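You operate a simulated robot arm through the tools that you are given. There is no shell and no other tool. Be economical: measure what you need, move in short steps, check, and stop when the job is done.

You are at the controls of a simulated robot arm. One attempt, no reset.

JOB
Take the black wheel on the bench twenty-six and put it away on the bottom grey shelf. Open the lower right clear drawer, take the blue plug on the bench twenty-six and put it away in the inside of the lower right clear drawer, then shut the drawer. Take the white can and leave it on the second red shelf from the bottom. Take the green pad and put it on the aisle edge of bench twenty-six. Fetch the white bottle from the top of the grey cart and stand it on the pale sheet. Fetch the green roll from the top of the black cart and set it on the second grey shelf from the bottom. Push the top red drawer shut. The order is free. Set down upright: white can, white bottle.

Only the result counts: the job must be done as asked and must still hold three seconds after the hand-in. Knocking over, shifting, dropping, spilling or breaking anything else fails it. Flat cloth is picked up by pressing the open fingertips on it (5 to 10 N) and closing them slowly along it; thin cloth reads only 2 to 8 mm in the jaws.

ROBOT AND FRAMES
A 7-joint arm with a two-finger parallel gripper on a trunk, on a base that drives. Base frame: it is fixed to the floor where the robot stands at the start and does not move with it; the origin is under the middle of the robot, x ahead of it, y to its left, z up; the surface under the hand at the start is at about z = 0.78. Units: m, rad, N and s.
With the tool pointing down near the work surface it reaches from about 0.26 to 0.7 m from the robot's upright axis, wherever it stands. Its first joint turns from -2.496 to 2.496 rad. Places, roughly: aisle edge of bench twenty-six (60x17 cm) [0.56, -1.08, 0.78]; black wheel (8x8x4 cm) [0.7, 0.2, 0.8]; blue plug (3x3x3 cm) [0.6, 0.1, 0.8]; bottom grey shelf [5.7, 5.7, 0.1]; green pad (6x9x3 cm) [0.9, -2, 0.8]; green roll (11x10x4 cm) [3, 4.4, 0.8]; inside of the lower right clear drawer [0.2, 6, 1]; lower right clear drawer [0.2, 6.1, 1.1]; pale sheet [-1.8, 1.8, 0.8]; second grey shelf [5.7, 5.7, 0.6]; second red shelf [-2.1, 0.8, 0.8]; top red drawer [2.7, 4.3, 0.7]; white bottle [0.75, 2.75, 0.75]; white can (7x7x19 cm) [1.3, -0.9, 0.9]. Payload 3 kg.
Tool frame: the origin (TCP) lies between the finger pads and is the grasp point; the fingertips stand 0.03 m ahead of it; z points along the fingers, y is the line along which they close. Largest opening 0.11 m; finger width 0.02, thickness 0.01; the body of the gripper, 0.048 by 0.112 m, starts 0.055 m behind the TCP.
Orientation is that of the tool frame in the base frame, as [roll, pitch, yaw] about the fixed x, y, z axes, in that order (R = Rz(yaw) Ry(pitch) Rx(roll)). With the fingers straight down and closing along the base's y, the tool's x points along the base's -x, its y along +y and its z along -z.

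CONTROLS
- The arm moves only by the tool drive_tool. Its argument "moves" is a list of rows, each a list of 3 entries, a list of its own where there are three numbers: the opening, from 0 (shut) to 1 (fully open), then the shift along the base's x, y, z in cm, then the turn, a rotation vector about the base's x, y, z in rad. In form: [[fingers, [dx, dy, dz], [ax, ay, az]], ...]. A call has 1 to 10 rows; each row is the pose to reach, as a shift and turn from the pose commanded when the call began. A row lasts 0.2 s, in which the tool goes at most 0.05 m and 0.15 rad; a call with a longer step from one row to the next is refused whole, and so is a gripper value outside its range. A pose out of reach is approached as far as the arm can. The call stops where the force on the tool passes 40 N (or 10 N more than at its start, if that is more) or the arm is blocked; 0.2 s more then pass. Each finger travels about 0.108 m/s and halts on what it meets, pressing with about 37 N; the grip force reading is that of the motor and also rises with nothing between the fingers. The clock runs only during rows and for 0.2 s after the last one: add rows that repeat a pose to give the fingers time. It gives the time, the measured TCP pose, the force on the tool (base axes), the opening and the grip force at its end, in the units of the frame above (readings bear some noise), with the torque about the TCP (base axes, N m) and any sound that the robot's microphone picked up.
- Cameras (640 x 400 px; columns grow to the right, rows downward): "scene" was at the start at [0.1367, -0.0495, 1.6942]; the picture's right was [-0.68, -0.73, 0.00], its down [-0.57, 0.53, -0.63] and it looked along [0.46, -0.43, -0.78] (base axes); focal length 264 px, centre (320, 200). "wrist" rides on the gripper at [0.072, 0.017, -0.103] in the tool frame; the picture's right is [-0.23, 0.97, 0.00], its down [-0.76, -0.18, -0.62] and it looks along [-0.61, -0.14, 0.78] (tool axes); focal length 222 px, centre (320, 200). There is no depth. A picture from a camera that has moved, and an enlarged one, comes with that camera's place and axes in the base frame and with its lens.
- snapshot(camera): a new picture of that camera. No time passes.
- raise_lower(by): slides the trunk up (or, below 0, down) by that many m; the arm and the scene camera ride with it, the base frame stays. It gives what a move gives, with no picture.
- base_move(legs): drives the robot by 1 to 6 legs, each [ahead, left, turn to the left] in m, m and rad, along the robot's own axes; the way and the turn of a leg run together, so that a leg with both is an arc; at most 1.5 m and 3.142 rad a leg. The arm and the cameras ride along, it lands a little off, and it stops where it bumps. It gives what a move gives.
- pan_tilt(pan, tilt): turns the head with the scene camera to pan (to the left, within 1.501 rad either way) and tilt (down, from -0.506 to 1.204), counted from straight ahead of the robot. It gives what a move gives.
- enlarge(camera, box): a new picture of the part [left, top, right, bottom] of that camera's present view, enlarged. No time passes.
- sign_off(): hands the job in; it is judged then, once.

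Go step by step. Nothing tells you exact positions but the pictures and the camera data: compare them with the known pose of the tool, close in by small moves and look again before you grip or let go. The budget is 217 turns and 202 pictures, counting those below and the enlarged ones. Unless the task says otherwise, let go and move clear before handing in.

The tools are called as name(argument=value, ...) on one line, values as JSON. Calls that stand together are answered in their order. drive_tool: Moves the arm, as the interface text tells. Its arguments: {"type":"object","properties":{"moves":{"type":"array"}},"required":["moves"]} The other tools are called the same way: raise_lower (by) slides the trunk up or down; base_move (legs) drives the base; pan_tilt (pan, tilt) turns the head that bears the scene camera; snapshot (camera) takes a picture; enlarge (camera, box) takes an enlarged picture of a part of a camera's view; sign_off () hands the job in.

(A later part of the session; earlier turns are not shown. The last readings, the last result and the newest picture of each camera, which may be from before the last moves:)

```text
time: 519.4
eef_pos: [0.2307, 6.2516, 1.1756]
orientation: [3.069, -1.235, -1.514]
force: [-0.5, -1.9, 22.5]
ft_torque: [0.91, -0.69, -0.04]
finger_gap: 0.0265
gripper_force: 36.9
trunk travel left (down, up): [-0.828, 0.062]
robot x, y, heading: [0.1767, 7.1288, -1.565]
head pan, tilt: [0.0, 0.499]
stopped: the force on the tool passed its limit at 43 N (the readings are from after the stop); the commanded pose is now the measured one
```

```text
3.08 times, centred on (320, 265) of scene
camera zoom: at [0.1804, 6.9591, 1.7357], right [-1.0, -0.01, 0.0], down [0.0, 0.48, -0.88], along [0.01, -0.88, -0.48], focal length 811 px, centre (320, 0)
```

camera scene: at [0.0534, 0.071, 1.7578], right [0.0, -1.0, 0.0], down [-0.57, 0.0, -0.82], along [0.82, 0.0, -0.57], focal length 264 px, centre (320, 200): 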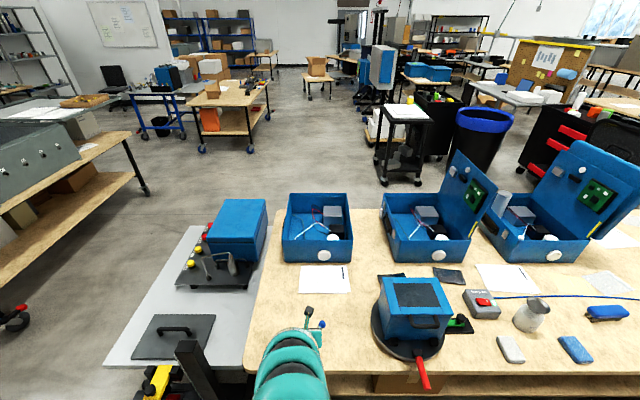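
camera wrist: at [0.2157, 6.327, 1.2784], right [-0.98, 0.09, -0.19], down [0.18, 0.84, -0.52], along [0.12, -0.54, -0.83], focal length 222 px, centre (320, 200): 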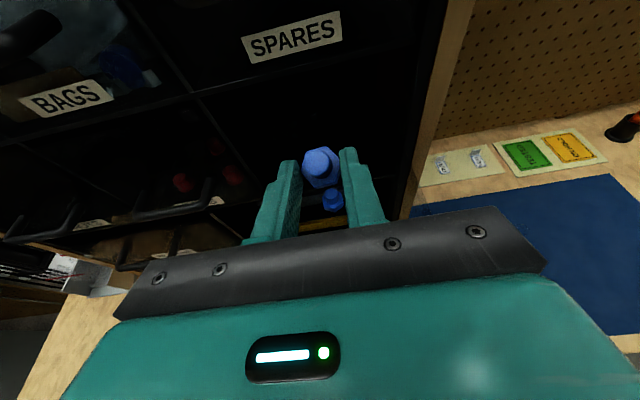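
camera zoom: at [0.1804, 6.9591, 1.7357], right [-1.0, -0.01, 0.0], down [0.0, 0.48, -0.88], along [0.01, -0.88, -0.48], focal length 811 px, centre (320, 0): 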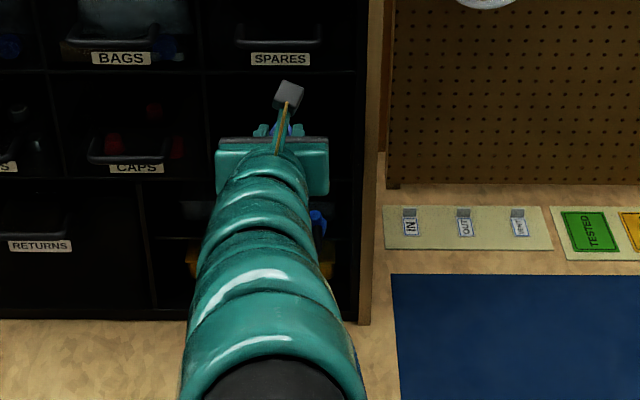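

The hand rests on the drawer's front wall (top ≈1.17). The plug is inside the opening below the divider line; I raise 8 mm and let it drop in.

raise_lower(by=0.008)

drive_tool(moves=[[0.3, [0, 0, 0], [0, 0, 0]], [0.4, [0, 0, 0], [0, 0, 0]], [0.45, [0, 0, 0], [0, 0, 0]], [0.45, [0, 0, 0], [0, 0, 0]]])

snapshot(camera="wrist")

```text
time: 520.0
eef_pos: [0.2307, 6.2543, 1.1811]
orientation: [3.063, -1.23, -1.503]
force: [0.5, 0.2, 0.1]
ft_torque: [0.01, -0.02, 0.02]
finger_gap: 0.0268
gripper_force: 36.8
trunk travel left (down, up): [-0.836, 0.054]
robot x, y, heading: [0.1774, 7.1277, -1.565]
head pan, tilt: [0.0, 0.499]
```

```text
time: 521.0
eef_pos: [0.2307, 6.2535, 1.1805]
orientation: [3.062, -1.229, -1.506]
force: [-0.4, 0.4, 0.0]
ft_torque: [0.05, -0.02, 0.02]
finger_gap: 0.0494
gripper_force: 0.1
trunk travel left (down, up): [-0.836, 0.054]
robot x, y, heading: [0.1774, 7.1256, -1.562]
head pan, tilt: [0.0, 0.499]
```

```text
78 pictures are left
camera wrist: at [0.2162, 6.3275, 1.2831], right [-0.98, 0.08, -0.19], down [0.17, 0.84, -0.51], along [0.12, -0.54, -0.84], focal length 222 px, centre (320, 200)
```

wrist: 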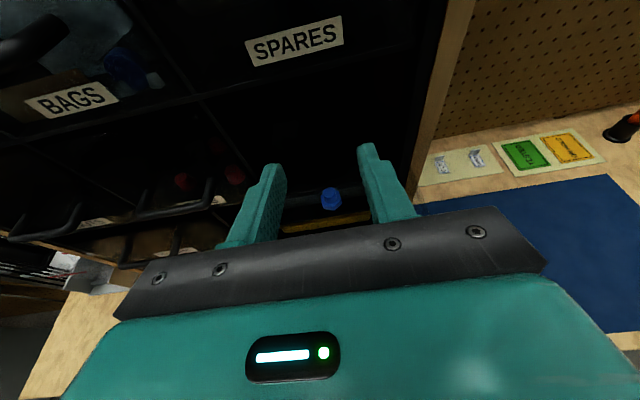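

Plug released. I raise, back off and check how many plugs are in the drawer.

raise_lower(by=0.05)

base_move(legs=[[-0.35, 0, 0]])

enlarge(camera="scene", box=[240, 150, 400, 260])

enlarge(camera="wrist", box=[200, 30, 440, 180])

```text
time: 521.9
eef_pos: [0.2307, 6.2536, 1.2304]
orientation: [3.063, -1.23, -1.505]
force: [0.9, 0.5, 0.5]
ft_torque: [-0.01, -0.01, 0.0]
finger_gap: 0.0494
gripper_force: 0.0
trunk travel left (down, up): [-0.886, 0.004]
robot x, y, heading: [0.1817, 7.1298, -1.557]
head pan, tilt: [0.0, 0.499]
```

```text
time: 524.2
eef_pos: [0.2296, 6.6029, 1.2306]
orientation: [3.063, -1.228, -1.503]
force: [0.3, -0.9, -0.1]
ft_torque: [-0.01, 0.01, 0.01]
finger_gap: 0.0493
gripper_force: 0.0
trunk travel left (down, up): [-0.886, 0.004]
robot x, y, heading: [0.1712, 7.476, -1.553]
head pan, tilt: [0.0, 0.499]
```

```text
3.64 times, centred on (320, 205) of scene
camera zoom: at [0.1778, 7.3079, 1.7937], right [-1.0, -0.01, 0.0], down [-0.01, 0.48, -0.88], along [0.01, -0.88, -0.48], focal length 958 px, centre (320, 182)
```

zoom: 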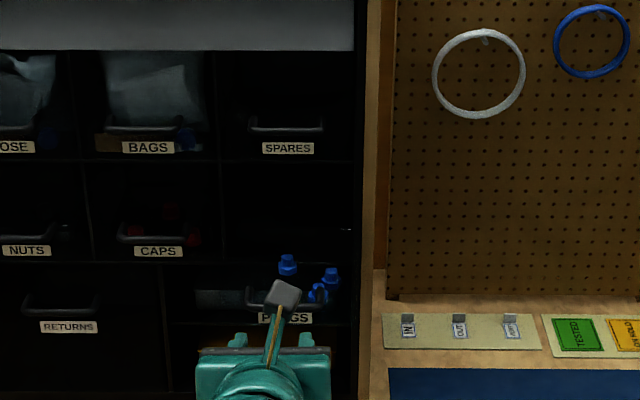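

```text
2.67 times, centred on (320, 105) of wrist
camera zoom: at [0.215, 6.6762, 1.3335], right [-0.98, 0.08, -0.19], down [0.17, 0.84, -0.51], along [0.12, -0.54, -0.84], focal length 592 px, centre (320, 453)
```

zoom: 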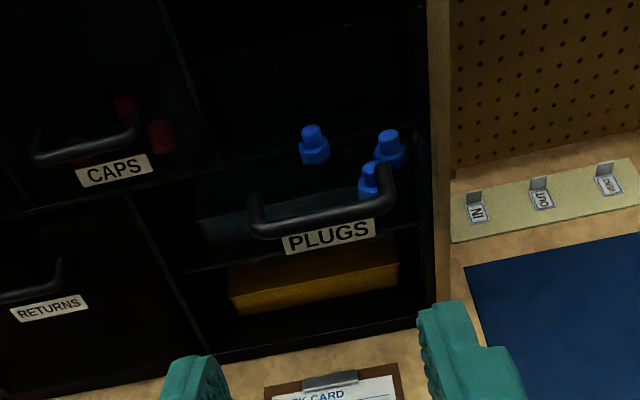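

All three plugs are in the drawer. Now I shut it: close the fist, lower to z≈1.14 and push the drawer front above its handle.

drive_tool(moves=[[0.2, [0, 0, 0], [0, 0, 0]], [0, [0, 0, 0], [0, 0, 0]], [0, [0, 0, 0], [0, 0, 0]]])

raise_lower(by=-0.092)

base_move(legs=[[0.26, 0, 0]])

base_move(legs=[[0.1, 0, 0]])

snapshot(camera="wrist")

```text
time: 525.0
eef_pos: [0.2298, 6.6022, 1.2302]
orientation: [3.064, -1.23, -1.502]
force: [0.5, 0.0, 0.2]
ft_torque: [-0.01, 0.0, 0.01]
finger_gap: 0.0002
gripper_force: 37.1
trunk travel left (down, up): [-0.886, 0.004]
robot x, y, heading: [0.1746, 7.4767, -1.558]
head pan, tilt: [0.0, 0.499]
```

```text
time: 526.2
eef_pos: [0.2295, 6.6019, 1.1392]
orientation: [3.063, -1.229, -1.502]
force: [0.6, -0.9, -0.6]
ft_torque: [0.03, -0.01, -0.02]
finger_gap: 0.0003
gripper_force: 36.8
trunk travel left (down, up): [-0.794, 0.096]
robot x, y, heading: [0.1755, 7.4763, -1.557]
head pan, tilt: [0.0, 0.499]
```

```text
time: 528.1
eef_pos: [0.2329, 6.3372, 1.138]
orientation: [3.064, -1.229, -1.503]
force: [0.8, 0.1, -0.8]
ft_torque: [-0.02, -0.02, 0.02]
finger_gap: 0.0
gripper_force: 37.3
trunk travel left (down, up): [-0.794, 0.096]
robot x, y, heading: [0.1768, 7.2123, -1.559]
head pan, tilt: [0.0, 0.499]
```

```text
time: 529.3
eef_pos: [0.2346, 6.2355, 1.1381]
orientation: [3.063, -1.227, -1.501]
force: [-0.7, 0.2, 0.1]
ft_torque: [0.0, -0.04, -0.01]
finger_gap: 0.0
gripper_force: 37.3
trunk travel left (down, up): [-0.794, 0.096]
robot x, y, heading: [0.1775, 7.1111, -1.552]
head pan, tilt: [0.0, 0.499]
```

```text
75 pictures are left
camera wrist: at [0.2205, 6.3096, 1.2402], right [-0.98, 0.08, -0.19], down [0.17, 0.84, -0.51], along [0.12, -0.53, -0.84], focal length 222 px, centre (320, 200)
```

wrist: 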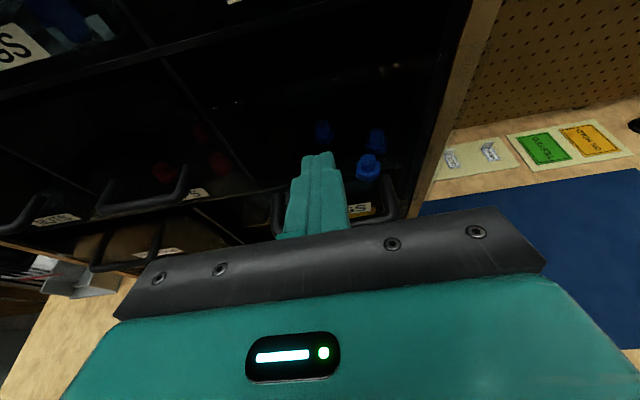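

The drawer front has moved in with my fingertips (y≈6.205). Continue until the stop.

base_move(legs=[[0.05, 0, 0]])

base_move(legs=[[0.02, 0, 0]])

snapshot(camera="wrist")

```text
time: 530.2
eef_pos: [0.2355, 6.1859, 1.1368]
orientation: [3.063, -1.228, -1.503]
force: [0.3, -0.3, -0.6]
ft_torque: [-0.03, -0.01, 0.02]
finger_gap: 0.0002
gripper_force: 36.5
trunk travel left (down, up): [-0.794, 0.096]
robot x, y, heading: [0.1776, 7.0605, -1.555]
head pan, tilt: [0.0, 0.499]
```

```text
time: 531.1
eef_pos: [0.2351, 6.1741, 1.1411]
orientation: [3.068, -1.233, -1.504]
force: [-3.8, 20.3, 6.1]
ft_torque: [-0.2, 0.16, -0.09]
finger_gap: 0.0002
gripper_force: 37.2
trunk travel left (down, up): [-0.794, 0.096]
robot x, y, heading: [0.1802, 7.0486, -1.558]
head pan, tilt: [0.0, 0.499]
stopped in leg 1: the force on the tool passed its limit at 671 N (the readings are from after the stop); the commanded pose is now the measured one
```

```text
74 pictures are left
camera wrist: at [0.221, 6.2486, 1.2435], right [-0.98, 0.08, -0.19], down [0.17, 0.84, -0.52], along [0.12, -0.54, -0.83], focal length 222 px, centre (320, 200)
```

wrist: 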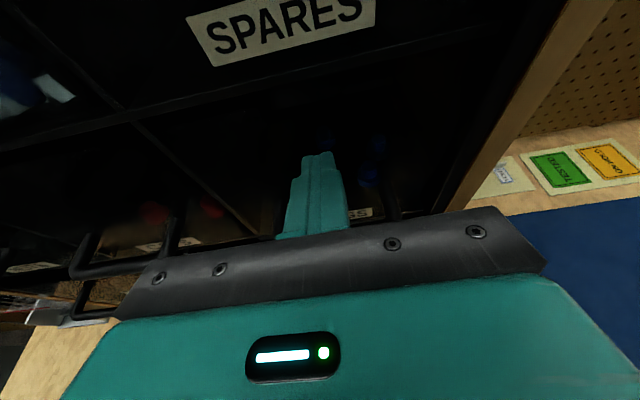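

A hard end stop at tip y≈6.146, i.e. shut. I back off and inspect.

base_move(legs=[[-0.45, 0, 0]])

enlarge(camera="scene", box=[180, 100, 420, 250])

snapshot(camera="wrist")

```text
time: 533.9
eef_pos: [0.2317, 6.636, 1.1385]
orientation: [3.064, -1.229, -1.502]
force: [-0.4, 0.5, 0.0]
ft_torque: [-0.02, -0.01, -0.01]
finger_gap: 0.0002
gripper_force: 37.3
trunk travel left (down, up): [-0.794, 0.096]
robot x, y, heading: [0.1721, 7.509, -1.554]
head pan, tilt: [0.0, 0.499]
```

```text
2.67 times, centred on (300, 175) of scene
camera zoom: at [0.1772, 7.3412, 1.7017], right [-1.0, -0.01, 0.0], down [-0.01, 0.48, -0.88], along [0.01, -0.88, -0.48], focal length 703 px, centre (373, 267)
```

zoom: 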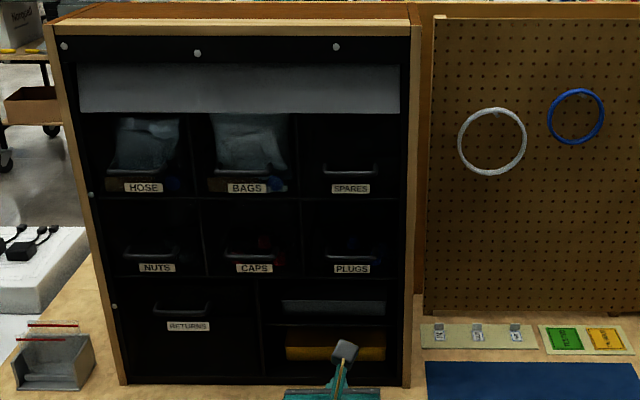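

```text
72 pictures are left
camera wrist: at [0.2165, 6.7103, 1.2412], right [-0.98, 0.08, -0.19], down [0.17, 0.84, -0.51], along [0.12, -0.53, -0.84], focal length 222 px, centre (320, 200)
```

wrist: 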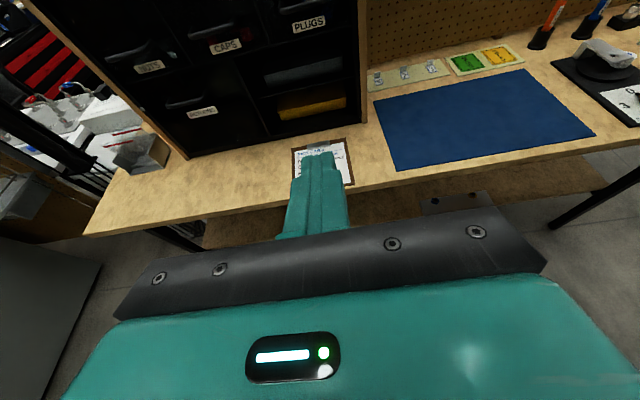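

The PLUGS drawer is flush with the others. Remaining: green pad and white can, both from the bench's far side. I fold the arm and drive back.

drive_tool(moves=[[0, [0, 3, -3], [0, 0, 0]], [0, [0, 6, -6], [0, 0, 0]], [0, [0, 9, -9], [0, 0, 0]], [0, [0, 12, -12], [0, 0, 0]], [0, [0, 15, -15], [0, 0, 0]], [0, [0, 18, -17], [0, 0, 0]], [0, [0, 21, -18], [0, 0, 0]]])

base_move(legs=[[0, -1.5, -0.015], [1.5, 0, 0], [0.9, 0, 0], [0.3, 0.42, 0], [1.5, 0, 0], [1.5, 0, 0]])

```text
time: 535.5
eef_pos: [0.2484, 6.7987, 0.9261]
orientation: [3.068, -1.23, -1.506]
force: [0.2, -0.9, 1.4]
ft_torque: [0.03, -0.04, 0.02]
finger_gap: 0.0
gripper_force: 37.2
out of reach, approached as far as the arm can: row 1, 2, 3, 4, 5, 6, 7
trunk travel left (down, up): [-0.794, 0.096]
robot x, y, heading: [0.1708, 7.5103, -1.557]
head pan, tilt: [0.0, 0.499]
```

```text
time: 571.2
eef_pos: [-1.0558, 1.028, 0.9261]
orientation: [3.065, -1.229, -1.582]
force: [-0.5, 0.2, 0.3]
ft_torque: [-0.02, -0.01, 0.0]
finger_gap: 0.0
gripper_force: 37.4
trunk travel left (down, up): [-0.794, 0.096]
robot x, y, heading: [-1.0767, 1.7404, -1.636]
head pan, tilt: [0.0, 0.499]
```

Now along the corridor and around to the far side of the bench.

base_move(legs=[[0, 0, 1.636], [0, -0.29, 0], [1.5, 0, 0], [1.5, 0, 0], [0.1, 0, -1.57]])

pan_tilt(pan=0, tilt=0.5)

snapshot(camera="scene")

```text
time: 595.1
eef_pos: [2.0425, 0.6784, 0.9261]
orientation: [3.065, -1.229, -1.521]
force: [-0.4, -0.2, -1.1]
ft_torque: [-0.01, 0.04, 0.01]
finger_gap: 0.0001
gripper_force: 37.2
trunk travel left (down, up): [-0.794, 0.096]
robot x, y, heading: [1.9796, 1.3884, -1.573]
head pan, tilt: [0.0, 0.499]
```

```text
time: 595.7
eef_pos: [2.0434, 0.6788, 0.9271]
orientation: [3.066, -1.227, -1.522]
force: [0.3, -0.4, -0.1]
ft_torque: [0.04, 0.01, -0.01]
finger_gap: 0.0001
gripper_force: 37.3
trunk travel left (down, up): [-0.794, 0.096]
robot x, y, heading: [1.9848, 1.3886, -1.578]
head pan, tilt: [0.0, 0.499]
```

```text
71 pictures are left
camera scene: at [1.9825, 1.221, 1.7016], right [-1.0, 0.0, 0.0], down [0.0, 0.48, -0.88], along [0.0, -0.88, -0.48], focal length 264 px, centre (320, 200)
```

scene: 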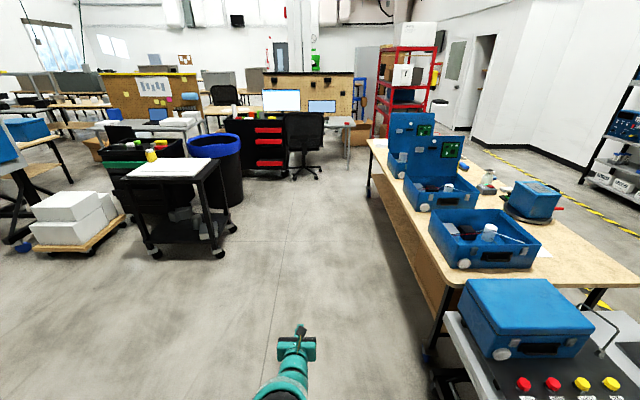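

The far side is free. I drive down to y≈-2.0 and turn to face the bench.

base_move(legs=[[1.5, 0, 0], [1.5, 0, 0], [0.4, 0, 0], [0, 0, -1.57]])

pan_tilt(pan=0, tilt=0.6)

snapshot(camera="scene")

```text
time: 611.2
eef_pos: [2.0502, -2.4435, 0.9273]
orientation: [3.082, -1.227, -1.529]
force: [-6.6, 33.2, 20.6]
ft_torque: [-0.6, -0.15, 0.07]
finger_gap: 0.0
gripper_force: 36.9
trunk travel left (down, up): [-0.794, 0.096]
robot x, y, heading: [1.9782, -1.741, -1.561]
head pan, tilt: [0.0, 0.499]
stopped in leg 3: the force on the tool passed its limit at 368 N (the readings are from after the stop); the commanded pose is now the measured one
```

```text
time: 611.8
eef_pos: [2.05, -2.4429, 0.9251]
orientation: [3.077, -1.224, -1.526]
force: [-5.8, 35.5, 17.8]
ft_torque: [-0.49, -0.14, 0.1]
finger_gap: 0.0002
gripper_force: 37.2
trunk travel left (down, up): [-0.794, 0.096]
robot x, y, heading: [1.9807, -1.7473, -1.562]
head pan, tilt: [0.0, 0.6]
```

```text
70 pictures are left
camera scene: at [1.9808, -1.901, 1.6934], right [-1.0, -0.01, 0.0], down [0.0, 0.56, -0.83], along [0.01, -0.83, -0.56], focal length 264 px, centre (320, 200)
```

scene: 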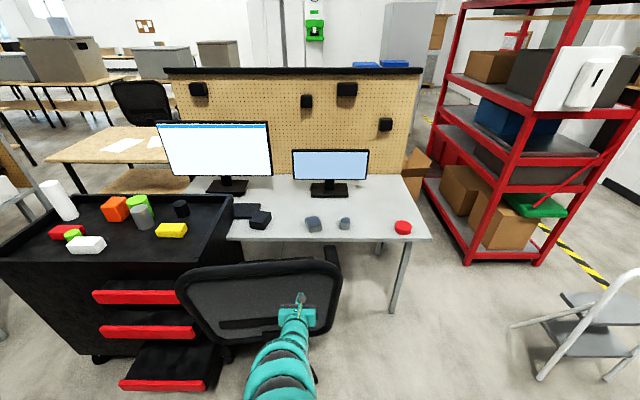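

My fist touched the chair back. I back away and check the chair, being more careful with the extended arm.

base_move(legs=[[-0.25, 0, 0]])

snapshot(camera="scene")

```text
time: 613.6
eef_pos: [2.05, -2.198, 0.9234]
orientation: [3.076, -1.219, -1.52]
force: [0.3, 0.2, 0.3]
ft_torque: [-0.02, -0.03, 0.01]
finger_gap: 0.0
gripper_force: 37.2
trunk travel left (down, up): [-0.794, 0.096]
robot x, y, heading: [1.9752, -1.497, -1.558]
head pan, tilt: [0.0, 0.6]
```

```text
69 pictures are left
camera scene: at [1.9805, -1.6587, 1.6927], right [-1.0, -0.01, 0.0], down [-0.01, 0.56, -0.83], along [0.01, -0.83, -0.56], focal length 264 px, centre (320, 200)
```

scene: 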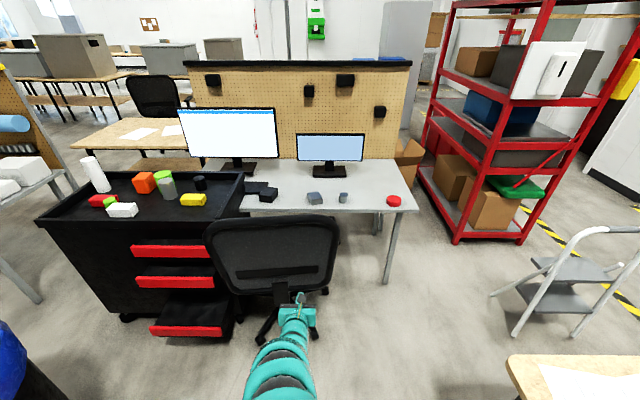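

The chair stands as before. I step east, turn to face the bench, then shift to y≈-1.95.

base_move(legs=[[0, 0.2, 0], [0, 0, -1.58], [0, 0.42, 0]])

pan_tilt(pan=0, tilt=0.6)

snapshot(camera="scene")

```text
time: 621.2
eef_pos: [1.4824, -1.9848, 0.9229]
orientation: [3.074, -1.219, -3.083]
force: [-0.6, 0.3, 0.0]
ft_torque: [0.0, -0.02, -0.01]
finger_gap: 0.0
gripper_force: 36.5
trunk travel left (down, up): [-0.794, 0.096]
robot x, y, heading: [2.1879, -1.9067, -3.131]
head pan, tilt: [0.0, 0.6]
```

```text
time: 621.9
eef_pos: [1.482, -1.9838, 0.9234]
orientation: [3.077, -1.219, -3.087]
force: [-0.9, 0.5, 1.0]
ft_torque: [0.02, 0.03, -0.02]
finger_gap: 0.0
gripper_force: 36.8
trunk travel left (down, up): [-0.794, 0.096]
robot x, y, heading: [2.1857, -1.9057, -3.124]
head pan, tilt: [0.0, 0.6]
```

```text
68 pictures are left
camera scene: at [2.0194, -1.9073, 1.6925], right [-0.02, 1.0, 0.0], down [0.56, 0.01, -0.83], along [-0.82, -0.01, -0.56], focal length 264 px, centre (320, 200)
```

scene: 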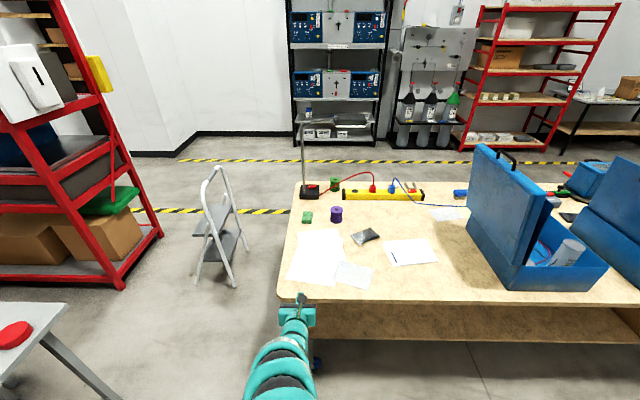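

The green pad is at about [0.88, -1.99]. Zooming in to see its orientation and neighbours.

enlarge(camera="scene", box=[270, 170, 450, 290])

drive_tool(moves=[[0.3, [0, 0, 0], [0, -0.1, 0]], [0.5, [0, 0, 0], [0, -0.2, 0]], [0.7, [0, 0, 0], [0, -0.3, 0]], [0.85, [0, 0, 0], [0, -0.4, 0]], [0.85, [0, 0, 0], [0, -0.4, 0]]])

```text
3.33 times, centred on (360, 230) of scene
camera zoom: at [2.0194, -1.9073, 1.6925], right [-0.02, 1.0, 0.0], down [0.56, 0.01, -0.83], along [-0.82, -0.01, -0.56], focal length 878 px, centre (187, 100)
```

zoom: 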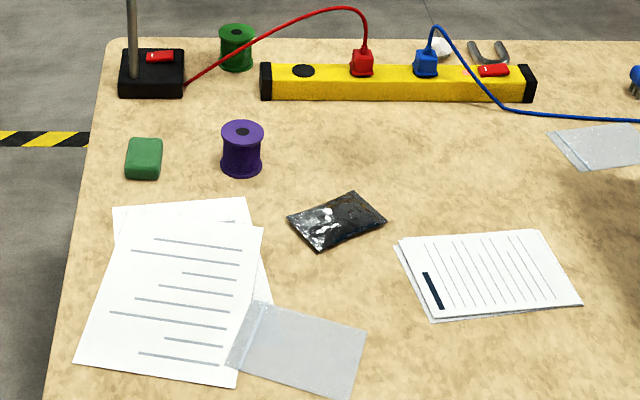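

```text
time: 623.0
eef_pos: [1.4742, -1.9919, 0.9183]
orientation: [3.107, -0.82, -3.112]
force: [0.9, 0.4, 0.4]
ft_torque: [0.02, -0.03, -0.02]
finger_gap: 0.0935
gripper_force: 0.0
out of reach, approached as far as the arm can: row 1, 2, 3, 4, 5
trunk travel left (down, up): [-0.794, 0.096]
robot x, y, heading: [2.1873, -1.9046, -3.126]
head pan, tilt: [0.0, 0.6]
```

The pad's 6 cm width is along y, ideal for my closing direction. I drive closer, then extend the arm.

base_move(legs=[[0.48, 0, 0]])

drive_tool(moves=[[0.85, [-3, 0, 1], [0, 0, 0]], [0.85, [-6, 0, 2], [0, 0, 0]], [0.85, [-8, 0, 3], [0, 0, 0]], [0.85, [-10, 0, 3], [0, 0, 0]], [0.85, [-11, 0, 3], [0, 0, 0]]])

snapshot(camera="wrist")

```text
time: 625.9
eef_pos: [1.0013, -2.0064, 0.9177]
orientation: [3.107, -0.818, -3.101]
force: [-0.5, -0.3, -0.3]
ft_torque: [-0.01, 0.01, 0.0]
finger_gap: 0.0935
gripper_force: 0.1
trunk travel left (down, up): [-0.794, 0.096]
robot x, y, heading: [1.7152, -1.9168, -3.113]
head pan, tilt: [0.0, 0.6]
```

```text
time: 627.1
eef_pos: [0.8906, -2.0074, 0.9476]
orientation: [3.11, -0.819, -3.105]
force: [-0.2, -0.3, -0.3]
ft_torque: [0.01, -0.03, 0.01]
finger_gap: 0.0934
gripper_force: 0.0
trunk travel left (down, up): [-0.794, 0.096]
robot x, y, heading: [1.7138, -1.9136, -3.116]
head pan, tilt: [0.0, 0.6]
```

```text
66 pictures are left
camera wrist: at [0.9166, -1.9916, 1.0704], right [0.14, 0.98, -0.14], down [0.98, -0.16, -0.14], along [-0.16, -0.12, -0.98], focal length 222 px, centre (320, 200)
```

wrist: 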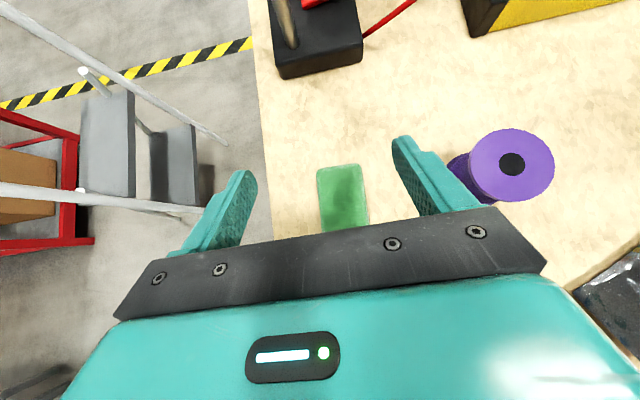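

The pad lies between the fingers. I shift 1 cm and lower with the trunk.

drive_tool(moves=[[0.85, [0, 1, 0], [0, 0, 0]], [0.85, [0, 1, 0], [0, 0, 0]]])

raise_lower(by=-0.1)

snapshot(camera="wrist")

```text
time: 627.7
eef_pos: [0.8905, -1.9952, 0.9481]
orientation: [3.107, -0.821, -3.105]
force: [0.9, 0.2, 0.2]
ft_torque: [0.04, -0.04, -0.05]
finger_gap: 0.0934
gripper_force: 0.0
trunk travel left (down, up): [-0.794, 0.096]
robot x, y, heading: [1.7129, -1.9166, -3.114]
head pan, tilt: [0.0, 0.6]
```

```text
time: 629.0
eef_pos: [0.8907, -1.9962, 0.8484]
orientation: [3.108, -0.822, -3.102]
force: [0.5, 0.3, -0.2]
ft_torque: [-0.02, -0.02, -0.02]
finger_gap: 0.0938
gripper_force: 0.0
trunk travel left (down, up): [-0.694, 0.196]
robot x, y, heading: [1.713, -1.9178, -3.112]
head pan, tilt: [0.0, 0.6]
```

```text
65 pictures are left
camera wrist: at [0.9158, -1.9811, 0.9703], right [0.14, 0.98, -0.14], down [0.98, -0.16, -0.14], along [-0.16, -0.12, -0.98], focal length 222 px, centre (320, 200)
```

wrist: 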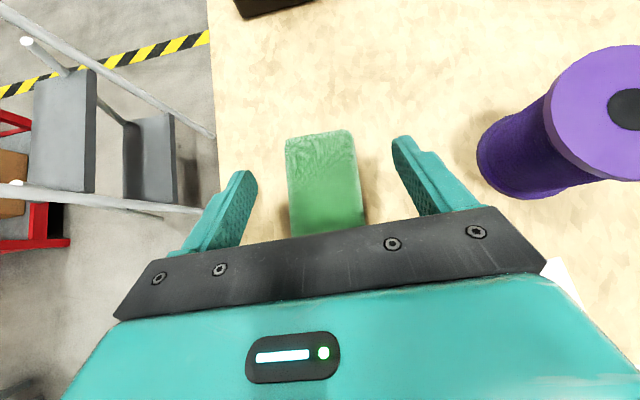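

Good. Lower the last 3.6 cm, close, lift.

raise_lower(by=-0.036)

drive_tool(moves=[[0.6, [0, 0, 0], [0, 0, 0]], [0.5, [0, 0, 0], [0, 0, 0]], [0.4, [0, 0, 0], [0, 0, 0]], [0.35, [0, 0, 0], [0, 0, 0]], [0.35, [0, 0, 0], [0, 0, 0]]])

raise_lower(by=0.15)

snapshot(camera="wrist")

```text
time: 629.8
eef_pos: [0.8893, -1.9963, 0.8126]
orientation: [3.106, -0.821, -3.102]
force: [-0.7, 0.7, 0.7]
ft_torque: [0.0, 0.02, -0.01]
finger_gap: 0.0934
gripper_force: 0.0
trunk travel left (down, up): [-0.658, 0.232]
robot x, y, heading: [1.7124, -1.9196, -3.117]
head pan, tilt: [0.0, 0.6]
```

```text
time: 631.0
eef_pos: [0.8915, -1.9955, 0.8115]
orientation: [3.106, -0.819, -3.103]
force: [-1.1, 0.2, -0.1]
ft_torque: [-0.01, 0.05, -0.01]
finger_gap: 0.0572
gripper_force: 37.0
trunk travel left (down, up): [-0.658, 0.232]
robot x, y, heading: [1.7118, -1.9198, -3.118]
head pan, tilt: [0.0, 0.6]
```

```text
time: 632.8
eef_pos: [0.8895, -1.9958, 0.9611]
orientation: [3.105, -0.818, -3.103]
force: [-0.7, 0.9, 0.3]
ft_torque: [0.03, -0.02, 0.01]
finger_gap: 0.0571
gripper_force: 36.7
trunk travel left (down, up): [-0.808, 0.082]
robot x, y, heading: [1.7127, -1.9182, -3.113]
head pan, tilt: [0.0, 0.6]
```

```text
64 pictures are left
camera wrist: at [0.9156, -1.981, 1.0839], right [0.14, 0.98, -0.14], down [0.98, -0.16, -0.14], along [-0.16, -0.12, -0.98], focal length 222 px, centre (320, 200)
```

wrist: 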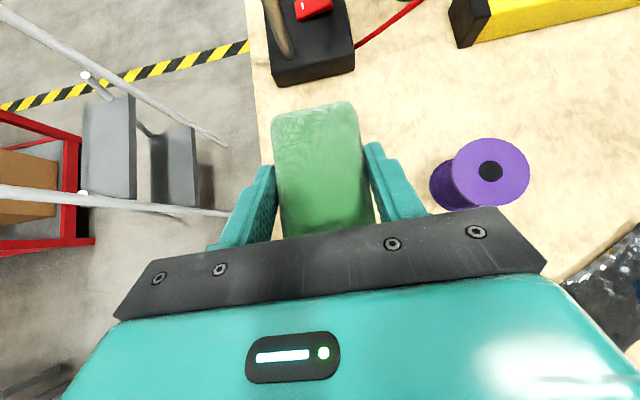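

Pad held. I retract the arm and drive round the bench's north end back to the aisle side.

drive_tool(moves=[[0.35, [4, 0, -1], [0, 0, 0]], [0.35, [8, 0, -2], [0, 0, 0]], [0.35, [11, 0, -3], [0, 0, 0]], [0.35, [13, 0, -4], [0, 0, 0]]])

base_move(legs=[[-0.62, 0, -0.03], [0, -1.5, 0], [0, -1.5, 0], [0, -0.35, 0]])

```text
time: 633.8
eef_pos: [1.0112, -2.0037, 0.9154]
orientation: [3.106, -0.82, -3.1]
force: [-0.5, 0.1, 0.2]
ft_torque: [0.0, -0.03, 0.01]
finger_gap: 0.0567
gripper_force: 36.9
out of reach, approached as far as the arm can: row 3, 4
trunk travel left (down, up): [-0.808, 0.082]
robot x, y, heading: [1.7129, -1.9196, -3.118]
head pan, tilt: [0.0, 0.6]
```

```text
time: 653.1
eef_pos: [1.637, 1.3567, 0.914]
orientation: [3.106, -0.822, -3.121]
force: [0.3, 0.4, -0.7]
ft_torque: [0.01, 0.02, 0.0]
finger_gap: 0.057
gripper_force: 36.8
trunk travel left (down, up): [-0.808, 0.082]
robot x, y, heading: [2.34, 1.4243, -3.132]
head pan, tilt: [0.0, 0.6]
```

base_move(legs=[[1.5, 0, -0.01], [1.45, 0, 0], [0, 0, 1.57], [0, 0, 1.57], [0, -1.4, 0], [0, -1.0, 0]])

pan_tilt(pan=-0.1, tilt=0.7)

snapshot(camera="scene")

```text
time: 686.3
eef_pos: [0.152, -0.939, 0.9155]
orientation: [3.107, -0.819, 0.002]
force: [-1.3, 0.6, -0.4]
ft_torque: [0.0, 0.01, 0.03]
finger_gap: 0.0568
gripper_force: 37.5
trunk travel left (down, up): [-0.808, 0.082]
robot x, y, heading: [-0.5505, -0.999, -0.012]
head pan, tilt: [0.0, 0.6]
```

```text
time: 687.0
eef_pos: [0.1522, -0.9387, 0.9156]
orientation: [3.107, -0.819, 0.002]
force: [-0.9, 0.5, -0.5]
ft_torque: [0.0, -0.01, -0.01]
finger_gap: 0.0568
gripper_force: 36.6
trunk travel left (down, up): [-0.808, 0.082]
robot x, y, heading: [-0.5541, -0.9998, -0.006]
head pan, tilt: [-0.099, 0.7]
```

```text
63 pictures are left
camera scene: at [-0.3865, -1.0065, 1.6979], right [-0.11, -0.99, 0.0], down [-0.64, 0.07, -0.77], along [0.76, -0.08, -0.64], focal length 264 px, centre (320, 200)
```

scene: 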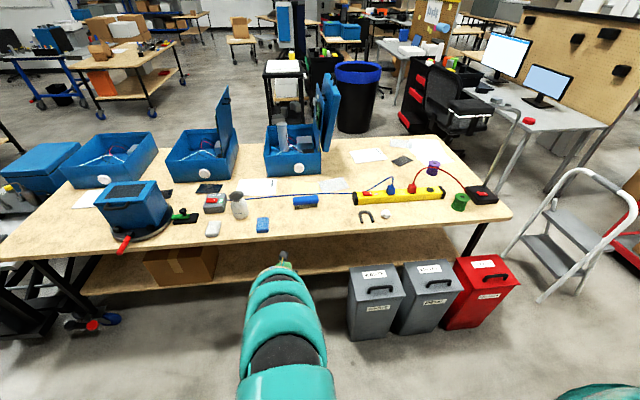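

The aisle edge has a free patch near [0.555, -1.12] between the sponge, brush and magnet. I position the pad above it.

base_move(legs=[[0, -0.18, 0.0], [0.395, 0, 0]])

snapshot(camera="wrist")

snapshot(camera="scene")

```text
time: 690.5
eef_pos: [0.5494, -1.1178, 0.9149]
orientation: [3.107, -0.818, 0.005]
force: [0.2, 0.6, -0.6]
ft_torque: [0.03, 0.06, -0.04]
finger_gap: 0.0569
gripper_force: 36.7
trunk travel left (down, up): [-0.808, 0.082]
robot x, y, heading: [-0.1562, -1.1829, -0.004]
head pan, tilt: [-0.099, 0.7]
```

```text
62 pictures are left
camera wrist: at [0.5229, -1.1303, 1.0374], right [-0.18, -0.97, -0.14], down [-0.97, 0.2, -0.14], along [0.16, 0.11, -0.98], focal length 222 px, centre (320, 200)
```

wrist: 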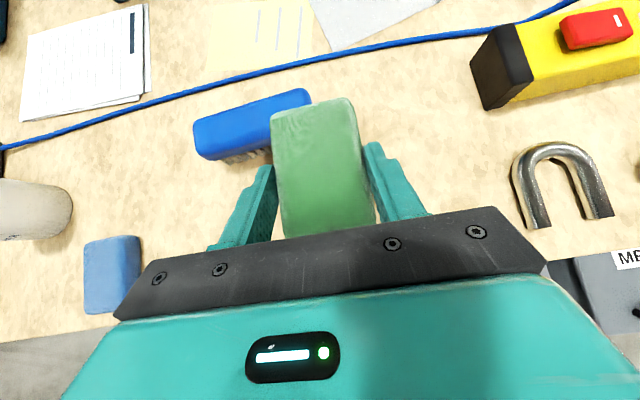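

```text
61 pictures are left
camera scene: at [0.0118, -1.1869, 1.6977], right [-0.11, -0.99, 0.0], down [-0.64, 0.07, -0.76], along [0.76, -0.08, -0.64], focal length 264 px, centre (320, 200)
```

scene: 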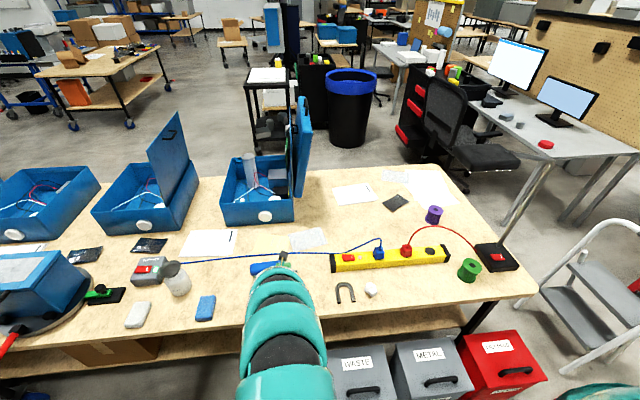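

The brush's end is close to the planned spot, so I shift 7 cm toward the magnet side (y≈-1.19), then lower.

base_move(legs=[[-0.008, -0.07, 0]])

raise_lower(by=-0.07)

snapshot(camera="wrist")

```text
time: 691.5
eef_pos: [0.5408, -1.1878, 0.9146]
orientation: [3.108, -0.82, 0.005]
force: [-0.4, -0.6, -0.5]
ft_torque: [0.03, 0.0, 0.03]
finger_gap: 0.0573
gripper_force: 36.5
trunk travel left (down, up): [-0.808, 0.082]
robot x, y, heading: [-0.1637, -1.2524, -0.004]
head pan, tilt: [-0.099, 0.7]
```

```text
time: 692.6
eef_pos: [0.5414, -1.1864, 0.8444]
orientation: [3.105, -0.82, 0.005]
force: [0.2, 0.2, -0.3]
ft_torque: [0.01, 0.01, 0.03]
finger_gap: 0.057
gripper_force: 37.0
trunk travel left (down, up): [-0.738, 0.152]
robot x, y, heading: [-0.1632, -1.25, -0.005]
head pan, tilt: [-0.099, 0.7]
```

```text
60 pictures are left
camera wrist: at [0.5137, -1.1993, 0.9679], right [-0.18, -0.97, -0.14], down [-0.97, 0.2, -0.14], along [0.16, 0.11, -0.98], focal length 222 px, centre (320, 200)
```

wrist: 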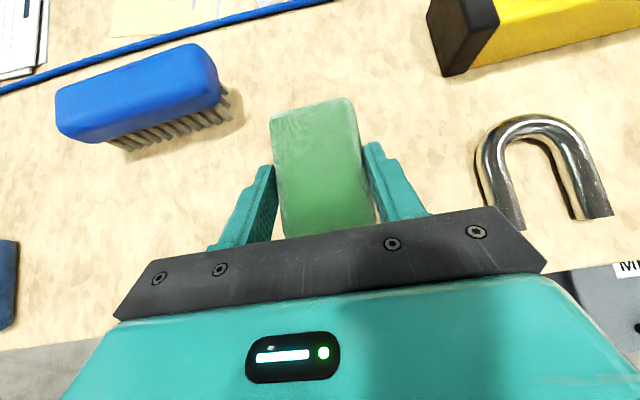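

Clear all round. Lower 3 cm and release.

raise_lower(by=-0.03)

drive_tool(moves=[[0.6, [0, 0, 0], [0, 0, 0]], [0.75, [0, 0, 0], [0, 0, 0]], [0.8, [0, 0, 0], [0, 0, 0]], [0.8, [0, 0, 0], [0, 0, 0]]])

raise_lower(by=0.12)

snapshot(camera="wrist")

```text
time: 693.4
eef_pos: [0.5417, -1.1867, 0.8142]
orientation: [3.106, -0.821, 0.007]
force: [0.7, -0.6, -0.5]
ft_torque: [-0.03, -0.02, 0.0]
finger_gap: 0.0567
gripper_force: 36.8
trunk travel left (down, up): [-0.708, 0.182]
robot x, y, heading: [-0.1593, -1.2512, -0.007]
head pan, tilt: [-0.099, 0.7]
```

```text
time: 694.4
eef_pos: [0.5413, -1.1866, 0.8148]
orientation: [3.108, -0.818, 0.006]
force: [0.0, 0.0, 0.0]
ft_torque: [-0.02, 0.04, 0.0]
finger_gap: 0.088
gripper_force: 0.1
trunk travel left (down, up): [-0.708, 0.182]
robot x, y, heading: [-0.1611, -1.2524, -0.005]
head pan, tilt: [-0.099, 0.7]
```

```text
time: 695.9
eef_pos: [0.5405, -1.1872, 0.9338]
orientation: [3.107, -0.82, 0.006]
force: [-0.7, 0.5, 0.2]
ft_torque: [0.01, 0.0, -0.03]
finger_gap: 0.0879
gripper_force: 0.0
trunk travel left (down, up): [-0.828, 0.062]
robot x, y, heading: [-0.1613, -1.2517, -0.012]
head pan, tilt: [-0.099, 0.7]
```

```text
59 pictures are left
camera wrist: at [0.5138, -1.1994, 1.0577], right [-0.18, -0.97, -0.14], down [-0.97, 0.2, -0.14], along [0.16, 0.11, -0.98], focal length 222 px, centre (320, 200)
```

wrist: 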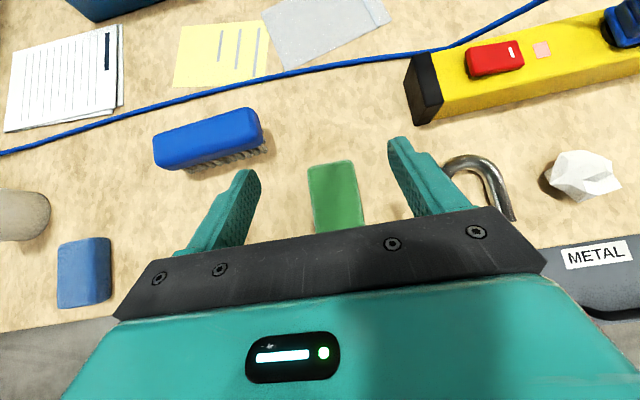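

Pad placed inside the aisle-edge strip. Now the white can: drive around to the far side again.

base_move(legs=[[-0.44, 0, 0], [0, 1.4, 0], [0, 1.28, 0.005], [1.5, 0, 0], [1.4, 0, 0], [0, 0, -1.57]])

base_move(legs=[[0, 0, -1.57], [0, 1.2, 0], [0, 1.1, 0]])

pan_tilt(pan=0, tilt=0.6)

snapshot(camera="scene")

```text
time: 728.8
eef_pos: [2.432, 0.7626, 0.9339]
orientation: [3.106, -0.822, -1.531]
force: [-0.3, 1.2, -0.9]
ft_torque: [0.01, 0.01, -0.04]
finger_gap: 0.088
gripper_force: 0.1
trunk travel left (down, up): [-0.828, 0.062]
robot x, y, heading: [2.3428, 1.4647, -1.544]
head pan, tilt: [-0.099, 0.7]
```

```text
time: 744.0
eef_pos: [1.7913, -0.9487, 0.9357]
orientation: [3.103, -0.821, -3.075]
force: [-0.5, 0.7, -0.6]
ft_torque: [0.02, 0.05, 0.0]
finger_gap: 0.0878
gripper_force: 0.0
trunk travel left (down, up): [-0.828, 0.062]
robot x, y, heading: [2.4896, -0.8402, -3.091]
head pan, tilt: [-0.099, 0.7]
```

```text
time: 744.6
eef_pos: [1.7912, -0.9468, 0.9346]
orientation: [3.105, -0.818, -3.074]
force: [-0.2, -0.5, -0.2]
ft_torque: [0.04, -0.01, 0.0]
finger_gap: 0.0879
gripper_force: 0.1
trunk travel left (down, up): [-0.828, 0.062]
robot x, y, heading: [2.4865, -0.8419, -3.087]
head pan, tilt: [0.0, 0.6]
```

```text
58 pictures are left
camera scene: at [2.3233, -0.8504, 1.7265], right [-0.05, 1.0, 0.0], down [0.56, 0.03, -0.82], along [-0.82, -0.04, -0.57], focal length 264 px, centre (320, 200)
```

scene: 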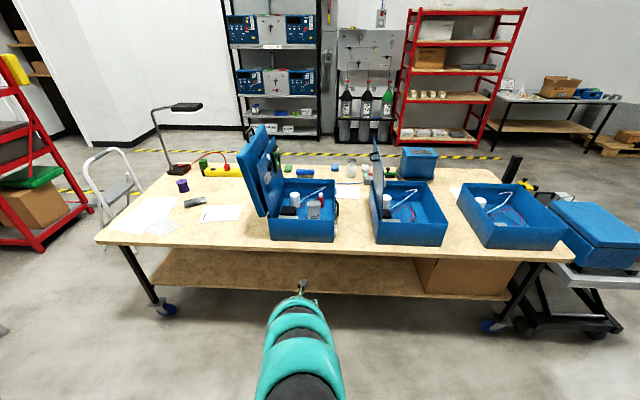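

enlarge(camera="scene", box=[230, 120, 410, 260])

```text
2.86 times, centred on (320, 190) of scene
camera zoom: at [2.3233, -0.8504, 1.7265], right [-0.05, 1.0, 0.0], down [0.56, 0.03, -0.82], along [-0.82, -0.04, -0.57], focal length 753 px, centre (320, 229)
```

zoom: 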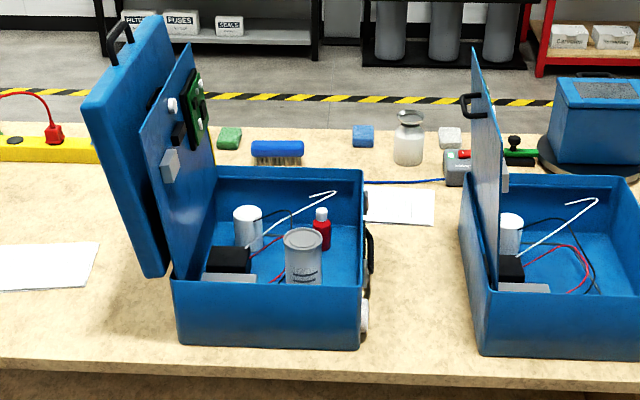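

The white can (top z≈0.985) stands inside the case near its near wall (top ≈0.92), at about [1.29, -0.93]. I raise the arm into a high, nearly horizontal pose, to later lower by trunk.

drive_tool(moves=[[0.88, [-2, 0, 2], [0, 0.05, 0]], [0.88, [-4, 0, 4], [0, 0.1, 0]], [0.9, [-6, 0, 6.5], [0, 0.15, 0]], [0.9, [-8, 0, 9], [0, 0.2, 0]], [0.9, [-10, 0, 12], [0, 0.25, 0]], [0.95, [-12, 0, 15], [0, 0.3, 0]], [0.95, [-14, 0, 18], [0, 0.35, 0]], [1, [-15, 0, 21], [0, 0.4, 0]], [1, [-16, 0, 23], [0, 0.4, 0]], [1, [-16, 0, 23], [0, 0.4, 0]]])

raise_lower(by=-0.13)

snapshot(camera="wrist")

```text
time: 746.8
eef_pos: [1.6322, -0.9486, 1.1649]
orientation: [3.032, -1.218, -3.013]
force: [0.1, 0.0, 0.1]
ft_torque: [0.02, -0.02, 0.0]
finger_gap: 0.11
gripper_force: 0.0
trunk travel left (down, up): [-0.828, 0.062]
robot x, y, heading: [2.4897, -0.8436, -3.091]
head pan, tilt: [0.0, 0.6]
```

```text
time: 748.4
eef_pos: [1.6323, -0.9495, 1.0342]
orientation: [3.031, -1.219, -3.012]
force: [0.1, -0.6, 0.6]
ft_torque: [0.01, 0.02, 0.01]
finger_gap: 0.1101
gripper_force: 0.1
trunk travel left (down, up): [-0.698, 0.192]
robot x, y, heading: [2.4894, -0.8485, -3.09]
head pan, tilt: [0.0, 0.6]
```

```text
56 pictures are left
camera wrist: at [1.7037, -0.9332, 1.1376], right [0.05, 0.98, -0.18], down [0.85, -0.14, -0.51], along [-0.52, -0.12, -0.84], focal length 222 px, centre (320, 200)
```

wrist: 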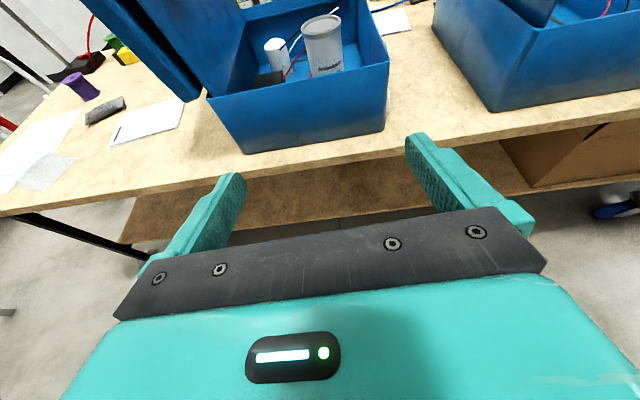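

Triangulated: can at [1.297, -0.931], top z 0.99. I square up, lower to z≈0.965 and check before advancing.

base_move(legs=[[0, 0.024, -0.05]])

raise_lower(by=-0.07)

base_move(legs=[[0.2, 0, 0]])

snapshot(camera="wrist")

enlarge(camera="scene", box=[230, 150, 410, 290])

```text
time: 749.2
eef_pos: [1.6281, -0.9315, 1.0348]
orientation: [3.028, -1.218, -3.059]
force: [0.4, -0.5, -0.5]
ft_torque: [0.02, 0.0, -0.04]
finger_gap: 0.1098
gripper_force: 0.2
trunk travel left (down, up): [-0.698, 0.192]
robot x, y, heading: [2.4935, -0.8716, -3.138]
head pan, tilt: [0.0, 0.6]
```

```text
time: 750.3
eef_pos: [1.6289, -0.9309, 0.9644]
orientation: [3.033, -1.22, -3.062]
force: [0.3, 0.1, 0.5]
ft_torque: [-0.03, 0.01, -0.03]
finger_gap: 0.1101
gripper_force: 0.1
trunk travel left (down, up): [-0.628, 0.262]
robot x, y, heading: [2.4943, -0.8667, -3.138]
head pan, tilt: [0.0, 0.6]
```

```text
time: 751.9
eef_pos: [1.4282, -0.9335, 0.9645]
orientation: [3.033, -1.216, -3.06]
force: [0.5, 0.3, 0.4]
ft_torque: [-0.03, 0.0, -0.01]
finger_gap: 0.1099
gripper_force: 0.0
trunk travel left (down, up): [-0.628, 0.262]
robot x, y, heading: [2.2928, -0.8709, -3.133]
head pan, tilt: [0.0, 0.6]
```

```text
55 pictures are left
camera wrist: at [1.4994, -0.9217, 1.0667], right [0.1, 0.98, -0.18], down [0.84, -0.18, -0.51], along [-0.53, -0.1, -0.84], focal length 222 px, centre (320, 200)
```

wrist: 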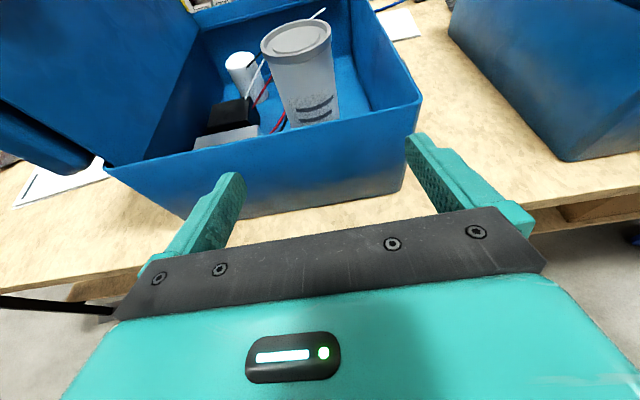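

```text
2.86 times, centred on (320, 220) of scene
camera zoom: at [2.1217, -0.8683, 1.5263], right [-0.01, 1.0, 0.0], down [0.57, 0.0, -0.82], along [-0.82, -0.01, -0.57], focal length 753 px, centre (320, 143)
```

zoom: 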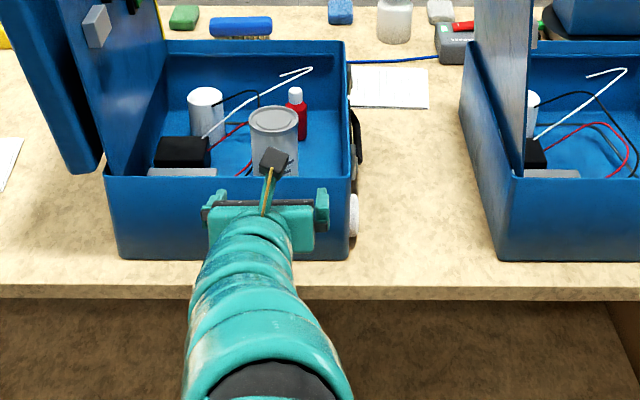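

Alignment good (can ≈[1.283, -0.938]); the fingers pass about 1.5 cm above the case wall. Advancing 14 cm.

base_move(legs=[[0.135, 0.003, 0]])

snapshot(camera="wrist")

enlarge(camera="scene", box=[230, 190, 410, 330])

```text
time: 753.2
eef_pos: [1.2896, -0.938, 0.9621]
orientation: [3.033, -1.216, -3.058]
force: [0.1, 1.4, 1.0]
ft_torque: [-0.02, 0.02, -0.01]
finger_gap: 0.11
gripper_force: 0.0
trunk travel left (down, up): [-0.628, 0.262]
robot x, y, heading: [2.1541, -0.8753, -3.139]
head pan, tilt: [0.0, 0.6]
```

```text
53 pictures are left
camera wrist: at [1.3621, -0.9262, 1.0665], right [0.1, 0.98, -0.18], down [0.84, -0.17, -0.51], along [-0.53, -0.1, -0.84], focal length 222 px, centre (320, 200)
```

wrist: 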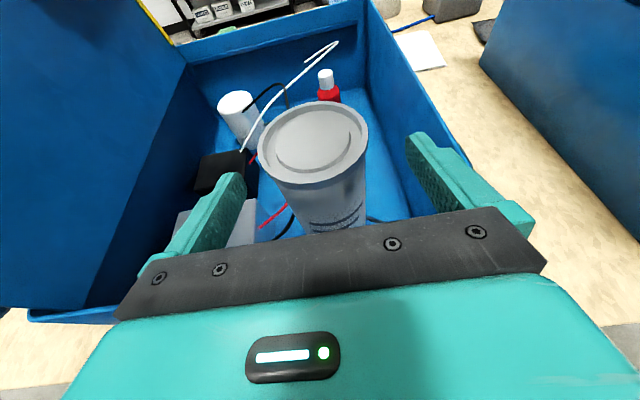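

```text
2.86 times, centred on (320, 260) of scene
camera zoom: at [1.9843, -0.8724, 1.5263], right [-0.01, 1.0, 0.0], down [0.57, 0.0, -0.82], along [-0.82, -0.01, -0.57], focal length 753 px, centre (320, 29)
```

zoom: 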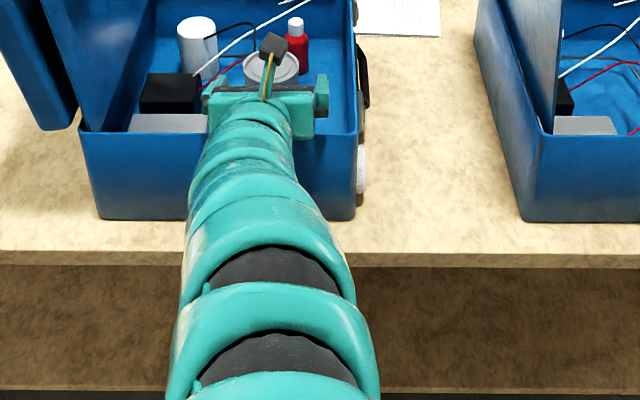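

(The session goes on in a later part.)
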